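You operate a simulated robot arm through the tools that you are given. There is no shell and no other tool. Be economical: measure what you need, move in short steps, check, and stop when the job is done.

Carry out the task below with a simulated robot arm. There is one attempt and no reset: what you move stays moved.

TASK
Put three of the steel dice from the top of the wooden table on the white tray.
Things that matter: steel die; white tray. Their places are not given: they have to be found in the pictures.

It is judged by the outcome, as a careful person would: the job done as asked, and still so three seconds after it is handed in. It fails if anything else is knocked over, pushed out of place, dropped, spilled or broken.

THE ROBOT
A 7-joint arm with a two-finger parallel gripper, fixed in place. Base frame: the origin is at the foot of the arm, x ahead of it, y to its left, z up; the work surface is at about z = 0. Lengths are in mm, angles in degrees, forces in N, time in s.
With the tool pointing down near the work surface it reaches from about 240 to 620 mm from the base axis. Its first joint turns from -66.0 to 66.0 degrees. Payload 2.6 kg.
Tool frame: the origin (TCP) lies between the finger pads and is the grasp point; the fingertips stand 30 mm ahead of it; z points along the fingers, y is the line along which they close. The gripper opens to 94 mm. The fingers are 28 mm wide and 10 mm thick; the gripper's body (50 by 96 mm) begins 55 mm behind the TCP.
Orientation is told as [roll, pitch, yaw] about the base's x, y, z axes, in that order, counted from this pose: with the fingers straight down and closing along the base's y, the tool's x points along the base's -x, its y along +y and its z along -z.

THE INTERFACE
- The arm moves only by the tool play_rows. Its argument "motion" is a list of rows, each an object of numbers (a shift or turn left out is 0, a gripper value left out holds the last): "tx", "ty", "tz": the shift along the tool's x, y, z in mm; "wx", "wy", "wz": the turn, a rotation vector about the tool's x, y, z in rad. In form: [{"tx": .., "ty": .., "tz": .., "wx": .., "wy": .., "wz": ..}, ...]. A call has 1 to 8 rows; each row is the pose to reach, as a shift and turn from the pose commanded when the call began, along the tool's axes at that moment. "claw" is the opening, from 0 (shut) to 1 (fully open), set as the call begins (left out, the last holds). A row lasts 0.2 s, in which the tool goes at most 50 mm and 8.6 degrees; a call with a longer step from one row to the next is refused whole, and so is a gripper value outside its range. A pose out of reach is approached as far as the arm can. The call stops where the force on the tool passes 40 N (or 10 N more than at its start, if that is more) or the arm is blocked; 0.2 s more then pass. The fingers move at their own pace (about 72 mm/s each) and stop on an object; they squeeze with about 41 N. The grip force told is the motor's: it shows also when the fingers shut on nothing. Time passes only in rows, and 0.2 s behind the last, so rows that repeat a pose let the fingers close. It gives the time, the measured TCP pose, the force on the tool (base axes), the opening and the grip force at its end, in the units of the frame above (readings bear some noise).
- Cameras (640 x 400 px; columns grow to the right, rows downward): "scene" is fixed at [41.8, 458.5, 571.3]; the picture's right is [-0.59, -0.81, 0.00], its down [-0.55, 0.40, -0.73] and it looks along [0.60, -0.43, -0.68] (base axes); focal length 285 px, centre (320, 200). "wrist" rides on the gripper at [-37, 0, -58] in the tool frame; the picture's right is [0.00, -1.00, 0.00], its down [0.97, 0.00, -0.24] and it looks along [0.24, 0.00, 0.97] (tool axes); focal length 218 px, centre (320, 200).
- get_image(camera): a new picture of that camera. No time passes.
- locate(camera, pixels): for up to 12 pixels [column, row] of the newest picture of that camera ("zoom" is the newest enlarged one), the place [x, y, z] in the base frame of the surface seen there, good to about 3 mm, but the place of the scene camera against the robot may be out by one fixed shift of up to 25 mm in any direction. No time passes.
- close_up(camera, box): a new picture of the part [left, top, right, bottom] of that camera's present view, enlarged. No time passes.
- hand_in(): hands the job in; it is judged then, once.

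Work in short steps. Measure before you move; look again where a grasp or a placing could have gone wrong, and mend it. You have 80 turns and 46 pictures in all, the two below and enlarged ones among them. Open the gripper and draw the arm clear of the work before you hand the job in, unless the task says otherwise; then end with one line.

The tools are called by a JSON object that holds its "name" and its "arguments". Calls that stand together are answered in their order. play_rows: Moves the arm, as the interface text tells. Its arguments: {"type":"object","properties":{"motion":{"type":"array"},"claw":{"type":"number"}},"required":["motion"]} The other tools are called the same way: get_image (camera) takes a picture; locate (camera, pixels) gives the place of the surface under pixels of a picture; close_up (camera, box) takes an enlarged picture of a part of a camera's view; hand_in () hands the job in.

At the start:

```text
clock: 0.0
tool_pos: [361.0, 151.5, 289.4]
orientation: [0.0, 0.0, 0.0]
force: [0.1, 0.4, 0.0]
finger_gap: 94.1
finger_force: 0.1
```

scene: 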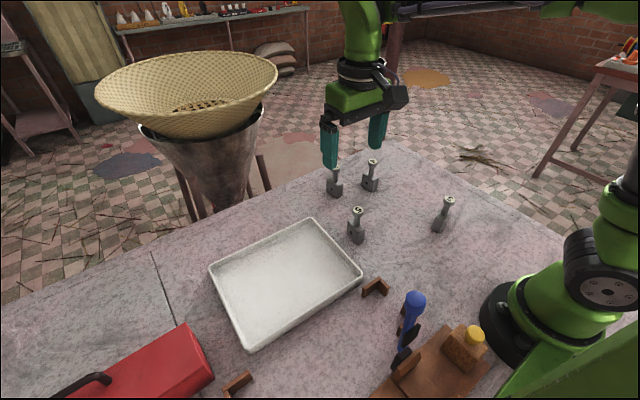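
wrist: 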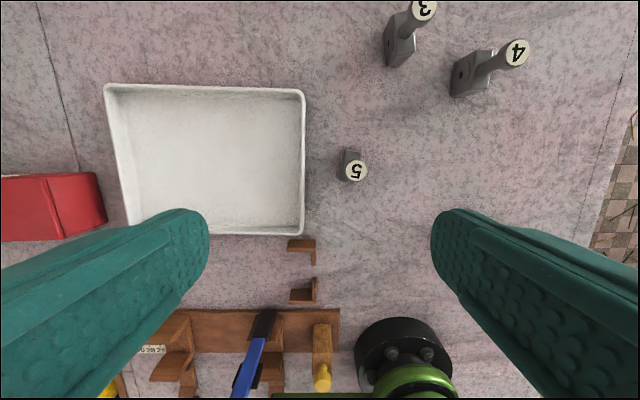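

The pictures show upright steel stamps at scene (335,185), (370,178), (357,225), (443,215), and a white tray near (285,280). I'll take enlarged views of both.

{"name": "close_up", "arguments": {"camera": "scene", "box": [300, 140, 480, 252]}}

{"name": "close_up", "arguments": {"camera": "scene", "box": [190, 220, 510, 400]}}

```text
3.56 times, centred on (390, 196) of scene
```

zoom: 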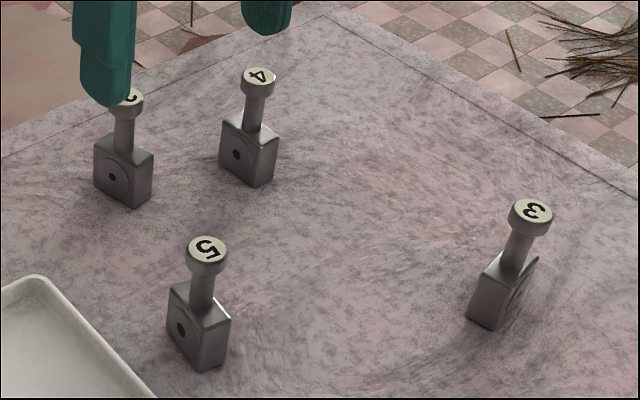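

```text
2.00 times, centred on (350, 310) of scene
```

zoom: 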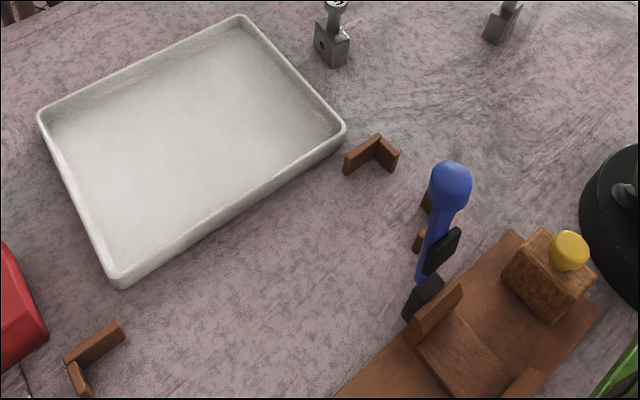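

I'll locate the stamps and the tray corners through the wrist camera, which has no fixed shift, and the stamps through the scene camera too.

{"name": "locate", "arguments": {"camera": "wrist", "pixels": [[353, 170], [350, 153], [425, 8], [399, 45], [516, 51], [470, 75], [115, 90], [298, 95], [298, 230], [210, 160], [340, 200], [560, 130]]}}

{"name": "locate", "arguments": {"camera": "scene", "pixels": [[357, 210], [356, 232], [373, 161], [370, 184], [449, 199], [438, 224], [334, 191], [312, 222], [360, 273], [248, 347], [212, 268], [285, 285]]}}

```text
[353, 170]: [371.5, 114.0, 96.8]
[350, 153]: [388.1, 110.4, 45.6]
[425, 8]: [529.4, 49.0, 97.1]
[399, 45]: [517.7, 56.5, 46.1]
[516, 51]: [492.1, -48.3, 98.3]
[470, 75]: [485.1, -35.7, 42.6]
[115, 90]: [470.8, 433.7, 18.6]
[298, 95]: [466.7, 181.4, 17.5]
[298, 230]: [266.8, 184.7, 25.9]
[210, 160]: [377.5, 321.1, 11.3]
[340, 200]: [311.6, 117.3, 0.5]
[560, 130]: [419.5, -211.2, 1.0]
```

```text
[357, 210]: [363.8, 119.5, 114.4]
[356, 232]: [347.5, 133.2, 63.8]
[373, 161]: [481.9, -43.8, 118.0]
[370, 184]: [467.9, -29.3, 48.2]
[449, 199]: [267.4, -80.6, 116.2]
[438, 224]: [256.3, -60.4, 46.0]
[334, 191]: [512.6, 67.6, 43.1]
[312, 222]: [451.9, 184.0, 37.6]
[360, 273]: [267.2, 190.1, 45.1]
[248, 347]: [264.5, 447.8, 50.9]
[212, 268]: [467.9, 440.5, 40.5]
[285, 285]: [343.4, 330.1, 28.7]
```

The stamps are about 97 mm tall with a block up to z≈45, and the tray spans x 267–470, y 185–435. I'll go over die 5 at (371,112) to see its yaw up close.

{"name": "play_rows", "arguments": {"motion": [{"tx": -7, "ty": -13, "tz": 30}, {"tx": -14, "ty": -26, "tz": 60}, {"tx": -19, "ty": -39.5, "tz": 89}, {"tx": -19, "ty": -39.5, "tz": 89}], "claw": 1}}

{"name": "get_image", "arguments": {"camera": "wrist"}}

{"name": "close_up", "arguments": {"camera": "wrist", "box": [240, 120, 400, 220]}}

```text
clock: 1.0
tool_pos: [379.2, 112.3, 200.3]
orientation: [0.1, 0.0, 0.0]
force: [-0.8, -0.4, -0.7]
finger_gap: 93.8
finger_force: 0.1
```

```text
41 pictures are left
```

wrist: 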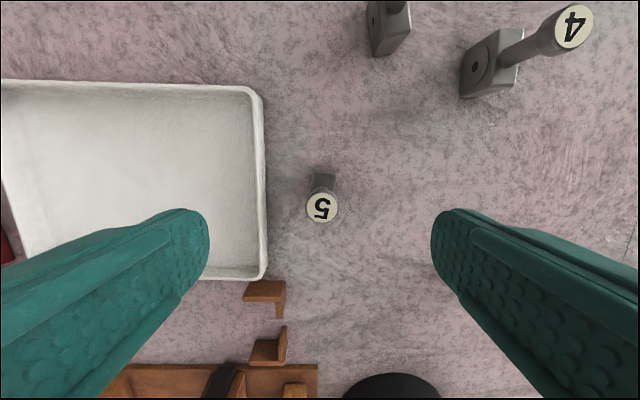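

```text
4.00 times, centred on (320, 170) of wrist
```

zoom: 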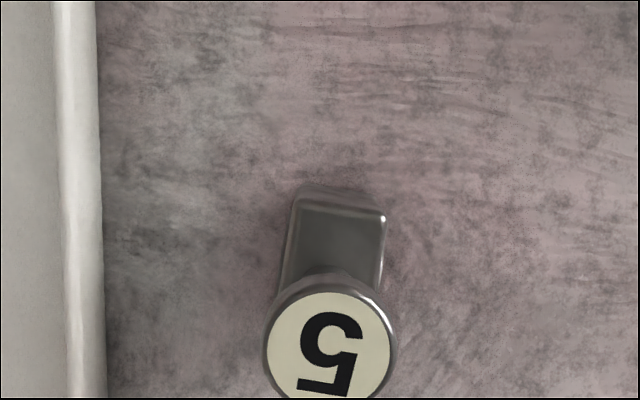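

Die 5's block shows its top back edge from zoom (298,200) to (382,215). I'll measure it, plus the head and side edges.

{"name": "locate", "arguments": {"camera": "zoom", "pixels": [[303, 206], [378, 217], [295, 270], [374, 270], [330, 345], [340, 240], [320, 200], [275, 345], [390, 345]]}}

```text
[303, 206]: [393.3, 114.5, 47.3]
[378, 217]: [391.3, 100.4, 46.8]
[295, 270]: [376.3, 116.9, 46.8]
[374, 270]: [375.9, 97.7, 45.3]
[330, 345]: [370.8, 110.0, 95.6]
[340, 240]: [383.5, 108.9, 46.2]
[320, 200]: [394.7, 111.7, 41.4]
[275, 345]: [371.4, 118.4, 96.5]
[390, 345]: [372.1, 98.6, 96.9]
```

Die 5's head is centred at about (370.5,109), the block is 19 mm thick in y, and its yaw is about -8°. I'll align, then descend to TCP z≈52 with the fingers open.

{"name": "play_rows", "arguments": {"motion": [{"tx": 8.7, "ty": -3.3, "tz": 0, "wz": 0.14}, {"tx": 8.7, "ty": -3.3, "tz": 40, "wz": 0.14}, {"tx": 8.7, "ty": -3.3, "tz": 75, "wz": 0.14}, {"tx": 8.7, "ty": -3.3, "tz": 105, "wz": 0.14}, {"tx": 8.7, "ty": -3.3, "tz": 130, "wz": 0.14}, {"tx": 8.7, "ty": -3.3, "tz": 148, "wz": 0.14}, {"tx": 8.7, "ty": -3.3, "tz": 148, "wz": 0.14}]}}

{"name": "get_image", "arguments": {"camera": "wrist"}}

```text
clock: 2.6
tool_pos: [371.0, 110.4, 52.9]
orientation: [0.0, 0.0, -7.9]
force: [-0.1, -0.6, 0.3]
finger_gap: 94.1
finger_force: 0.1
```

```text
39 pictures are left
```

wrist: 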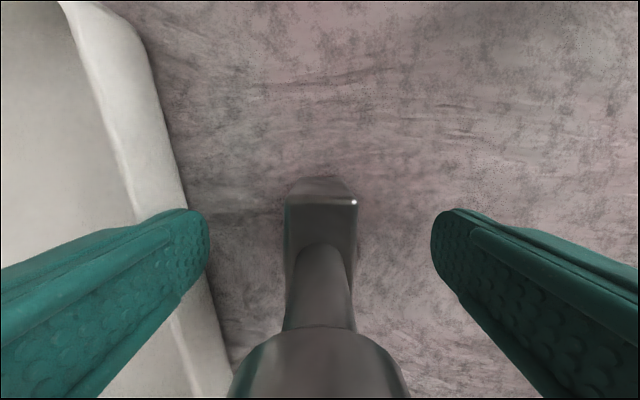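

Die 5 is centred between the fingers at columns 287–355 and lines up with them. I'll close on it and let the fingers settle.

{"name": "play_rows", "arguments": {"motion": [{}, {}, {}, {}, {}], "claw": 0}}

```text
clock: 3.8
tool_pos: [371.1, 109.6, 52.2]
orientation: [0.0, 0.0, -8.0]
force: [0.4, 0.4, 0.1]
finger_gap: 26.4
finger_force: 41.1
```

The gap stopped at 26.4 mm with 41 N, so the die is held. I'll lift it straight up and turn back to yaw 0.

{"name": "play_rows", "arguments": {"motion": [{"tz": -20}, {"tz": -60}, {"tz": -90, "wz": -0.1396}, {"tz": -90, "wz": -0.1396}]}}

{"name": "get_image", "arguments": {"camera": "scene"}}

```text
clock: 4.8
tool_pos: [372.5, 107.4, 142.3]
orientation: [0.0, 0.0, 0.1]
force: [0.8, -0.2, -3.4]
finger_gap: 26.3
finger_force: 41.6
```

```text
38 pictures are left
```

scene: 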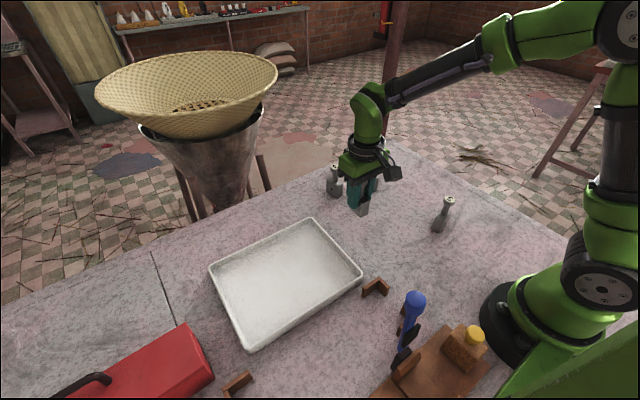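

The die is in the gripper, weighing about 3.4 N. I'll carry it level to the far end of the tray at (365,385).

{"name": "play_rows", "arguments": {"motion": [{"tx": 1, "ty": 25}, {"tx": 2, "ty": 70}, {"tx": 3, "ty": 115}, {"tx": 4, "ty": 160}, {"tx": 5, "ty": 205}, {"tx": 6, "ty": 245}, {"tx": 7.5, "ty": 277}, {"tx": 7.5, "ty": 277}]}}

{"name": "get_image", "arguments": {"camera": "wrist"}}

```text
clock: 6.6
tool_pos: [362.9, 385.5, 143.3]
orientation: [0.1, 0.1, -0.1]
force: [-1.1, -0.2, -3.7]
finger_gap: 26.6
finger_force: 41.8
```

```text
37 pictures are left
```

wrist: 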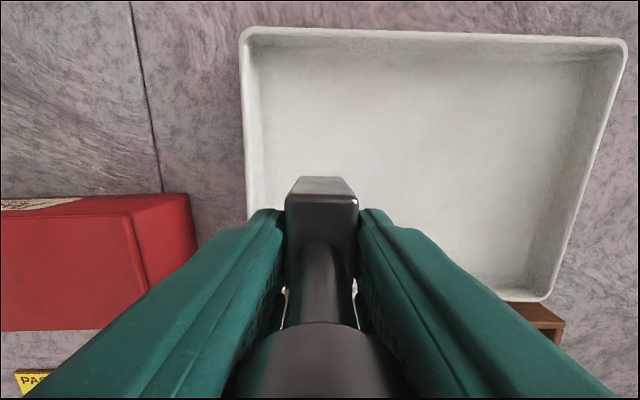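

The red box is close by on the left. I'll check its edge and height, plus the tray floor and walls, before lowering.

{"name": "locate", "arguments": {"camera": "wrist", "pixels": [[188, 225], [125, 217], [140, 275], [250, 35], [250, 190], [270, 150], [420, 150], [545, 295], [300, 60], [600, 100]]}}

```text
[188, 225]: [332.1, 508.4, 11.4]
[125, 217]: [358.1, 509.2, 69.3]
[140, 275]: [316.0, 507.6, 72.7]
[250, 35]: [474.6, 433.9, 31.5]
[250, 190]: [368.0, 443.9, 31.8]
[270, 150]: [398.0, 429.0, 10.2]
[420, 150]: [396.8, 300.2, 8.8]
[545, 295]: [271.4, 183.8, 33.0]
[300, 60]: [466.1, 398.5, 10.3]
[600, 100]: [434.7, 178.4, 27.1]
```

The box is clear at y≥507, and the tray floor is at about z=9.5. I'll lower to just above touchdown, which is TCP z≈62.

{"name": "play_rows", "arguments": {"motion": [{"tz": 35}, {"tz": 60}, {"tz": 72}, {"tz": 77}, {"tz": 79}, {"tz": 80}, {"tz": 81}]}}

```text
clock: 8.2
tool_pos: [364.5, 386.5, 63.0]
orientation: [0.1, 0.0, 0.0]
force: [-0.4, -1.0, -2.6]
finger_gap: 26.2
finger_force: 40.9
```

The force still reads -2.6, so there is no contact yet. I'll lower in 0.5 mm steps.

{"name": "play_rows", "arguments": {"motion": [{"tz": 0.5}, {"tz": 1}, {"tz": 1.5}]}}

```text
clock: 9.0
tool_pos: [365.2, 386.1, 62.7]
orientation: [0.2, 0.0, 0.0]
force: [-4.7, -5.1, 20.0]
finger_gap: 26.5
finger_force: 40.8
```

The die is touching the floor (+20 N). I'll open partway and then draw straight up.

{"name": "play_rows", "arguments": {"motion": [{"tz": -0.5}, {"tz": -0.5}, {"tz": -0.5}, {"tz": -25}, {"tz": -65}, {"tz": -105}, {"tz": -140}, {"tz": -140}], "claw": 0.55}}

{"name": "get_image", "arguments": {"camera": "wrist"}}

```text
clock: 10.8
tool_pos: [362.4, 387.8, 198.5]
orientation: [0.1, 0.0, 0.0]
force: [-0.5, 0.2, 0.5]
finger_gap: 51.8
finger_force: 0.0
```

```text
36 pictures are left
```

wrist: 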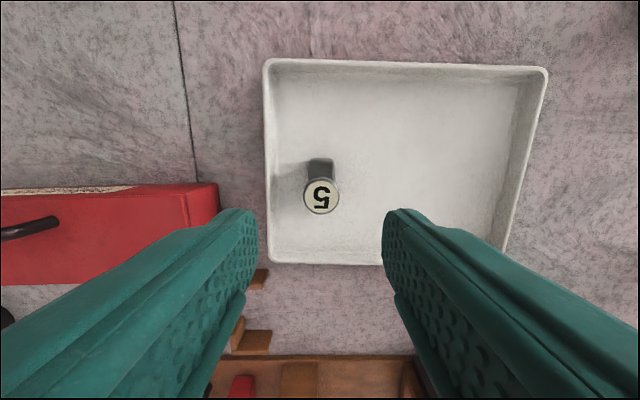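

Die 5 stands upright in the tray at (320,195). I'll move over to dice 3 and 4 near (510,0), staying high.

{"name": "play_rows", "arguments": {"motion": [{"tx": -10, "ty": -30}, {"tx": -25, "ty": -73}, {"tx": -40, "ty": -116}, {"tx": -55, "ty": -159}, {"tx": -70, "ty": -202}, {"tx": -85, "ty": -245}], "claw": 1}}

{"name": "play_rows", "arguments": {"motion": [{"tx": -20, "ty": -43}, {"tx": -40, "ty": -86}, {"tx": -60, "ty": -120}, {"tx": -60, "ty": -140}, {"tx": -60, "ty": -140}]}}

{"name": "get_image", "arguments": {"camera": "wrist"}}

```text
clock: 12.2
tool_pos: [447.7, 141.7, 201.8]
orientation: [0.0, -0.1, 0.0]
force: [-0.5, 0.2, 0.2]
finger_gap: 93.8
finger_force: 0.1
```

```text
clock: 13.4
tool_pos: [507.7, 2.1, 201.3]
orientation: [0.0, 0.0, 0.0]
force: [-0.5, 0.1, -0.2]
finger_gap: 94.1
finger_force: 0.1
```

```text
35 pictures are left
```

wrist: 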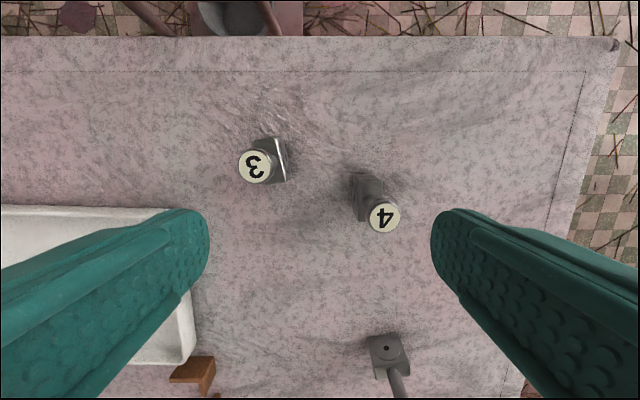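

Die 4 is at (383,215) and die 3 at (255,165). I'll centre over die 4 and enlarge the view.

{"name": "play_rows", "arguments": {"motion": [{"tx": 4, "ty": -24}, {"tx": 8, "ty": -47}, {"tx": 8, "ty": -47}]}}

{"name": "close_up", "arguments": {"camera": "wrist", "box": [240, 140, 400, 240]}}

```text
clock: 14.2
tool_pos: [502.2, -47.0, 200.9]
orientation: [0.0, 0.1, -0.1]
force: [0.3, -0.4, 0.5]
finger_gap: 94.4
finger_force: 0.1
```

```text
4.00 times, centred on (320, 190) of wrist
```

zoom: 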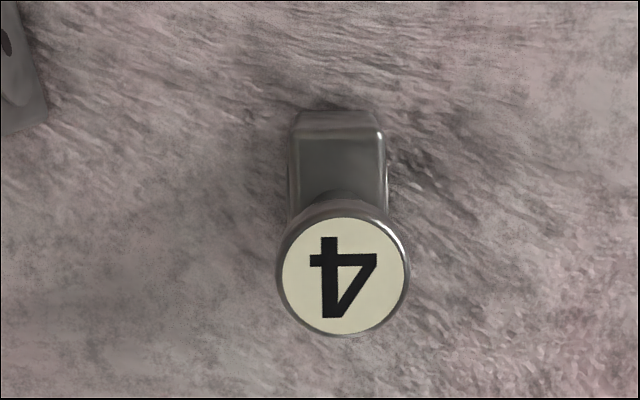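

{"name": "locate", "arguments": {"camera": "zoom", "pixels": [[343, 275], [285, 275], [402, 275], [302, 140], [375, 140], [298, 185], [378, 185], [40, 100]]}}

```text
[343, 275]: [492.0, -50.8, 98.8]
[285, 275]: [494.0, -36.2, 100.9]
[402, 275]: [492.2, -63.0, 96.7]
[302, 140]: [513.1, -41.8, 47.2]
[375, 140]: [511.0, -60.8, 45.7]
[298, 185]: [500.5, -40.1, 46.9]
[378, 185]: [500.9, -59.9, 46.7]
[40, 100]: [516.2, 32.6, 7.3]
```

Die 4 has yaw ≈0, centred at (491.5,-50.3), and its neighbour is clear (nearest y≈33). I'll descend to z≈52.

{"name": "play_rows", "arguments": {"motion": [{"tx": 10.7, "ty": -3.3, "tz": 10}, {"tx": 10.7, "ty": -3.3, "tz": 45}, {"tx": 10.7, "ty": -3.3, "tz": 80}, {"tx": 10.7, "ty": -3.3, "tz": 110}, {"tx": 10.7, "ty": -3.3, "tz": 133}, {"tx": 10.7, "ty": -3.3, "tz": 149}, {"tx": 10.7, "ty": -3.3, "tz": 149}]}}

{"name": "get_image", "arguments": {"camera": "wrist"}}

```text
clock: 15.8
tool_pos: [490.5, -49.0, 50.9]
orientation: [0.0, 0.0, -0.1]
force: [0.5, 0.6, -0.1]
finger_gap: 93.8
finger_force: 0.1
```

```text
33 pictures are left
```

wrist: 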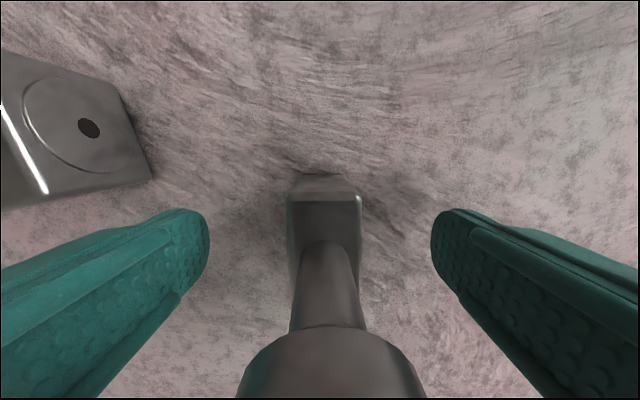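

Die 4 is centred and aligned, so I'll close, wait, and lift.

{"name": "play_rows", "arguments": {"motion": [{"ty": -1.5}, {"ty": -1.5}, {"ty": -1.5}, {"ty": -1.5}, {"ty": -1.5}], "claw": 0}}

{"name": "play_rows", "arguments": {"motion": [{"tz": -20}, {"tz": -60}, {"tz": -95}, {"tz": -95}]}}

```text
clock: 17.0
tool_pos: [490.0, -49.8, 51.1]
orientation: [0.0, 0.0, 0.0]
force: [0.7, 1.0, 0.2]
finger_gap: 26.4
finger_force: 40.7
```

```text
clock: 18.0
tool_pos: [489.2, -50.5, 146.2]
orientation: [0.0, 0.0, 0.0]
force: [0.1, 0.2, -4.3]
finger_gap: 26.2
finger_force: 41.0
```

Die 4 is held (-4.3 N). I'll carry it to (365,313); the path curves inward, so it stays clear of die 3.

{"name": "play_rows", "arguments": {"motion": [{"tx": 20, "ty": 20}, {"tx": 45, "ty": 60}, {"tx": 65, "ty": 100}, {"tx": 80, "ty": 143}, {"tx": 95, "ty": 187}, {"tx": 105, "ty": 231}, {"tx": 115, "ty": 275}]}}

{"name": "play_rows", "arguments": {"motion": [{"tx": 5, "ty": 44}, {"tx": 9, "ty": 88}, {"tx": 9, "ty": 88}, {"tx": 9, "ty": 88}]}}

{"name": "get_image", "arguments": {"camera": "wrist"}}

```text
clock: 19.6
tool_pos: [376.8, 225.2, 146.9]
orientation: [-0.1, 0.0, -0.1]
force: [0.0, -0.2, -4.6]
finger_gap: 26.4
finger_force: 41.4
```

```text
clock: 20.6
tool_pos: [366.7, 312.7, 147.0]
orientation: [0.1, 0.0, 0.0]
force: [0.5, 0.5, -4.2]
finger_gap: 25.9
finger_force: 41.1
```

```text
32 pictures are left
```

wrist: 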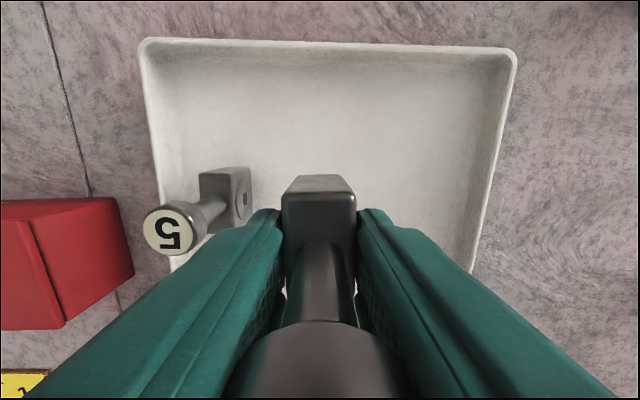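

Die 5 is clear on the left. I'll lower towards touchdown at about z=61.

{"name": "play_rows", "arguments": {"motion": [{"tz": 35}, {"tz": 62}, {"tz": 76}, {"tz": 82}, {"tz": 84}, {"tz": 85}, {"tz": 85.5}]}}

```text
clock: 22.2
tool_pos: [364.3, 312.9, 62.0]
orientation: [0.0, -0.1, 0.0]
force: [-1.8, -3.1, 5.5]
finger_gap: 26.5
finger_force: 40.7
```

The force is up to +5.5 N, so the die is down. I'll open partway and rise.

{"name": "play_rows", "arguments": {"motion": [{"tz": 0.3}, {"tz": 0.3}, {"tz": 0.3}, {"tz": -25}, {"tz": -65}, {"tz": -105}, {"tz": -140}, {"tz": -140}], "claw": 0.55}}

{"name": "get_image", "arguments": {"camera": "wrist"}}

```text
clock: 24.0
tool_pos: [363.9, 311.6, 200.1]
orientation: [0.0, 0.0, 0.1]
force: [-0.7, 0.6, 0.3]
finger_gap: 51.9
finger_force: 0.1
```

```text
31 pictures are left
```

wrist: 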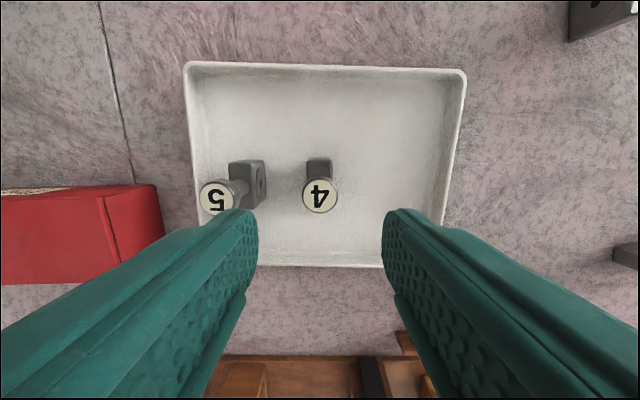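

Both dice stand upright in the tray. Next I'll go over die 3 near (529,49).

{"name": "play_rows", "arguments": {"motion": [{"tx": -20, "ty": -30}, {"tx": -45, "ty": -70}, {"tx": -70, "ty": -110}, {"tx": -95, "ty": -150}, {"tx": -120, "ty": -190}, {"tx": -145, "ty": -230}, {"tx": -171, "ty": -262}, {"tx": -171, "ty": -262}], "claw": 1}}

{"name": "get_image", "arguments": {"camera": "wrist"}}

{"name": "close_up", "arguments": {"camera": "wrist", "box": [240, 140, 400, 240]}}

```text
clock: 25.8
tool_pos: [534.6, 47.0, 200.0]
orientation: [0.0, -0.1, 0.0]
force: [-0.6, -0.3, 0.8]
finger_gap: 93.8
finger_force: 0.0
```

```text
30 pictures are left
```

wrist: 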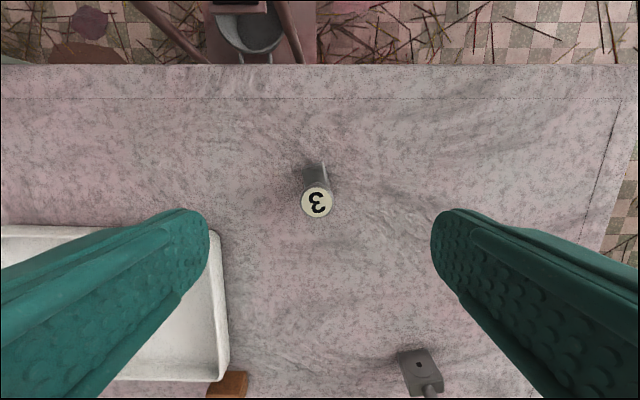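

```text
4.00 times, centred on (320, 190) of wrist
```

zoom: 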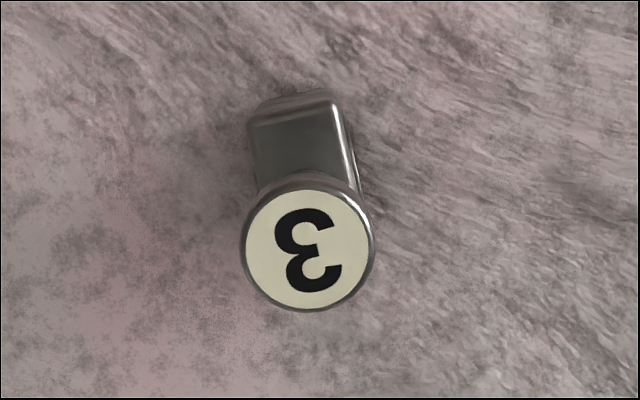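

{"name": "locate", "arguments": {"camera": "zoom", "pixels": [[308, 248], [248, 248], [368, 248], [255, 125], [328, 108], [265, 175], [345, 165], [290, 120]]}}

```text
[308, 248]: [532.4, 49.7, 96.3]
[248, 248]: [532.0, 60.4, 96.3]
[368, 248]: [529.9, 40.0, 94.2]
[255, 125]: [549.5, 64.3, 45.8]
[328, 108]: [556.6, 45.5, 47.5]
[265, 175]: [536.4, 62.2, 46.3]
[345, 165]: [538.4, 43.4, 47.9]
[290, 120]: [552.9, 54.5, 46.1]
```

Die 3 is centred at about (531.5,50.3) with a yaw of about +11°. I'll turn and descend.

{"name": "play_rows", "arguments": {"motion": [{"tx": 3, "ty": 3.3, "wz": -0.1}, {"tx": 3, "ty": 3.3, "tz": 30, "wz": -0.19}, {"tx": 3, "ty": 3.3, "tz": 70, "wz": -0.19}, {"tx": 3, "ty": 3.3, "tz": 105, "wz": -0.19}, {"tx": 3, "ty": 3.3, "tz": 132, "wz": -0.19}, {"tx": 3, "ty": 3.3, "tz": 148.5, "wz": -0.19}, {"tx": 3, "ty": 3.3, "tz": 148.5, "wz": -0.19}]}}

{"name": "get_image", "arguments": {"camera": "wrist"}}

```text
clock: 27.4
tool_pos: [531.8, 52.2, 51.6]
orientation: [0.0, 0.0, 10.9]
force: [0.6, 0.9, 0.1]
finger_gap: 93.6
finger_force: 0.1
```

```text
28 pictures are left
```

wrist: 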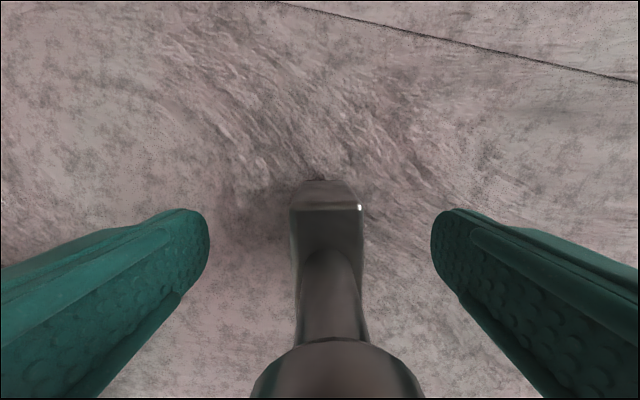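

The die is aligned and about 2 mm to the right. I'll shift, close, then lift and turn back to yaw 0.

{"name": "play_rows", "arguments": {"motion": [{"ty": -2}, {"ty": -2}, {"ty": -2}, {"ty": -2}, {"ty": -2}], "claw": 0}}

{"name": "play_rows", "arguments": {"motion": [{"tz": -20}, {"tz": -60}, {"tz": -95, "wz": 0.1}, {"tz": -95, "wz": 0.19}, {"tz": -95, "wz": 0.19}]}}

```text
clock: 28.6
tool_pos: [533.2, 51.7, 52.3]
orientation: [0.0, 0.0, 11.0]
force: [0.3, -1.9, 1.7]
finger_gap: 26.7
finger_force: 40.9
```

```text
clock: 29.8
tool_pos: [534.0, 51.9, 146.2]
orientation: [0.0, 0.0, -0.1]
force: [0.3, -0.3, -4.0]
finger_gap: 26.4
finger_force: 41.0
```

Die 3 is held (-4.0 N). I'll carry it to (365,240).

{"name": "play_rows", "arguments": {"motion": [{"tx": 18, "ty": 20}, {"tx": 49, "ty": 54}, {"tx": 80, "ty": 89}, {"tx": 111, "ty": 123}, {"tx": 142, "ty": 158}, {"tx": 169, "ty": 188}, {"tx": 169, "ty": 188}, {"tx": 169, "ty": 188}]}}

{"name": "get_image", "arguments": {"camera": "wrist"}}

```text
clock: 31.6
tool_pos: [365.4, 240.3, 147.0]
orientation: [0.0, 0.0, 0.0]
force: [-0.2, 0.5, -4.1]
finger_gap: 26.3
finger_force: 40.4
```

```text
27 pictures are left
```

wrist: 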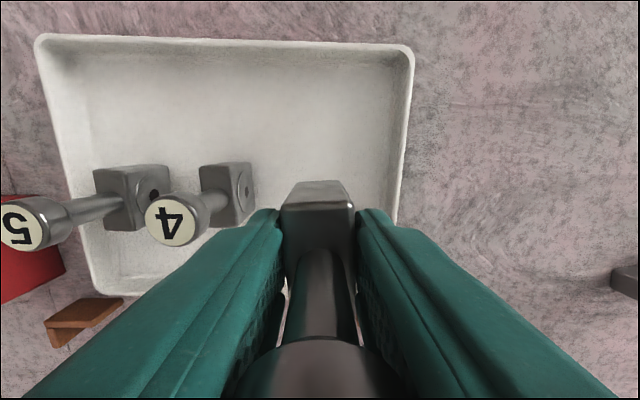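

The spot is clear, so I'll lower to touchdown near z=62.

{"name": "play_rows", "arguments": {"motion": [{"tz": 35}, {"tz": 60}, {"tz": 74}, {"tz": 80}, {"tz": 82}, {"tz": 83}, {"tz": 83.5}, {"tz": 84}]}}

```text
clock: 33.4
tool_pos: [364.0, 239.6, 63.6]
orientation: [0.0, 0.0, 0.0]
force: [0.2, -0.2, -3.0]
finger_gap: 26.2
finger_force: 40.8
```

{"name": "play_rows", "arguments": {"motion": [{"tz": 0.4}, {"tz": 0.8}, {"tz": 1.2}]}}

```text
clock: 34.2
tool_pos: [365.5, 238.2, 61.6]
orientation: [0.0, 0.1, -0.1]
force: [-0.8, 0.3, -4.7]
finger_gap: 26.1
finger_force: 40.8
```

There's still no contact, so I'll step down a little more.

{"name": "play_rows", "arguments": {"motion": [{"tz": 0.4}, {"tz": 0.8}]}}

```text
clock: 34.8
tool_pos: [365.4, 239.1, 61.0]
orientation: [0.0, 0.0, 0.0]
force: [-1.5, -1.3, 0.3]
finger_gap: 26.4
finger_force: 41.1
```

The force rose to +0.3, so contact has begun. One more 0.3 mm, then open and rise.

{"name": "play_rows", "arguments": {"motion": [{"tz": 0.3}, {"tz": 0.3}, {"tz": 0.3}, {"tz": -25}, {"tz": -65}, {"tz": -105}, {"tz": -150}, {"tz": -150}], "claw": 0.55}}

{"name": "play_rows", "arguments": {"motion": [{"ty": -40, "tz": -15}, {"ty": -80, "tz": -30}, {"ty": -120, "tz": -40}, {"ty": -160, "tz": -50}, {"ty": -160, "tz": -50}]}}

{"name": "get_image", "arguments": {"camera": "scene"}}

{"name": "get_image", "arguments": {"camera": "wrist"}}

```text
clock: 36.6
tool_pos: [363.8, 237.6, 214.4]
orientation: [0.0, 0.0, 0.0]
force: [-0.3, -0.1, 0.4]
finger_gap: 52.0
finger_force: 0.1
```

```text
clock: 37.8
tool_pos: [365.2, 79.8, 262.4]
orientation: [-0.1, 0.1, 0.1]
force: [0.0, 0.2, 0.1]
finger_gap: 51.5
finger_force: 0.1
```

```text
26 pictures are left
```

scene: 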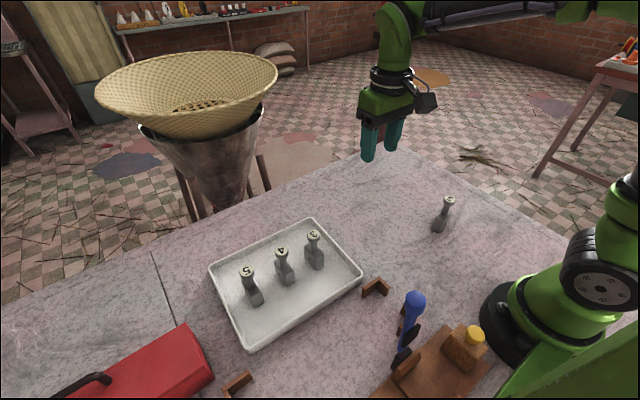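

```text
25 pictures are left
```

wrist: 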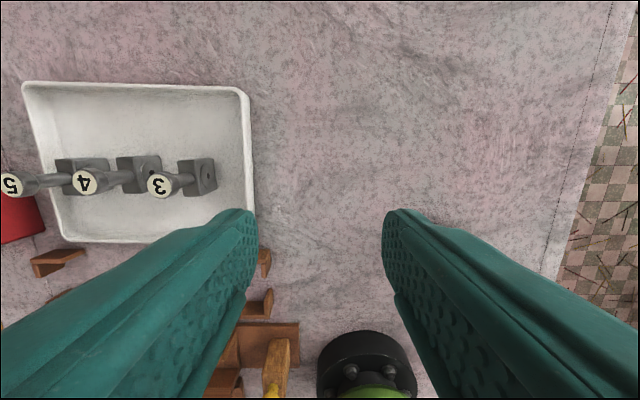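

All three dice stand upright in the tray, the fourth is untouched, and the arm is clear with the gripper open to 52 mm. I'm handing the job in.

{"name": "play_rows", "arguments": {"motion": [{}, {}, {}], "claw": 1}}

{"name": "hand_in", "arguments": {}}

```text
clock: 38.6
tool_pos: [364.7, 79.3, 262.9]
orientation: [0.0, 0.1, 0.0]
force: [0.2, 0.3, 0.5]
finger_gap: 93.8
finger_force: 0.1
```

```text
The job is handed in.
```

Three steel dice (the ones marked 5, 4 and 3) are standing upright on the white tray; the fourth die and everything else on the table were left where they were.
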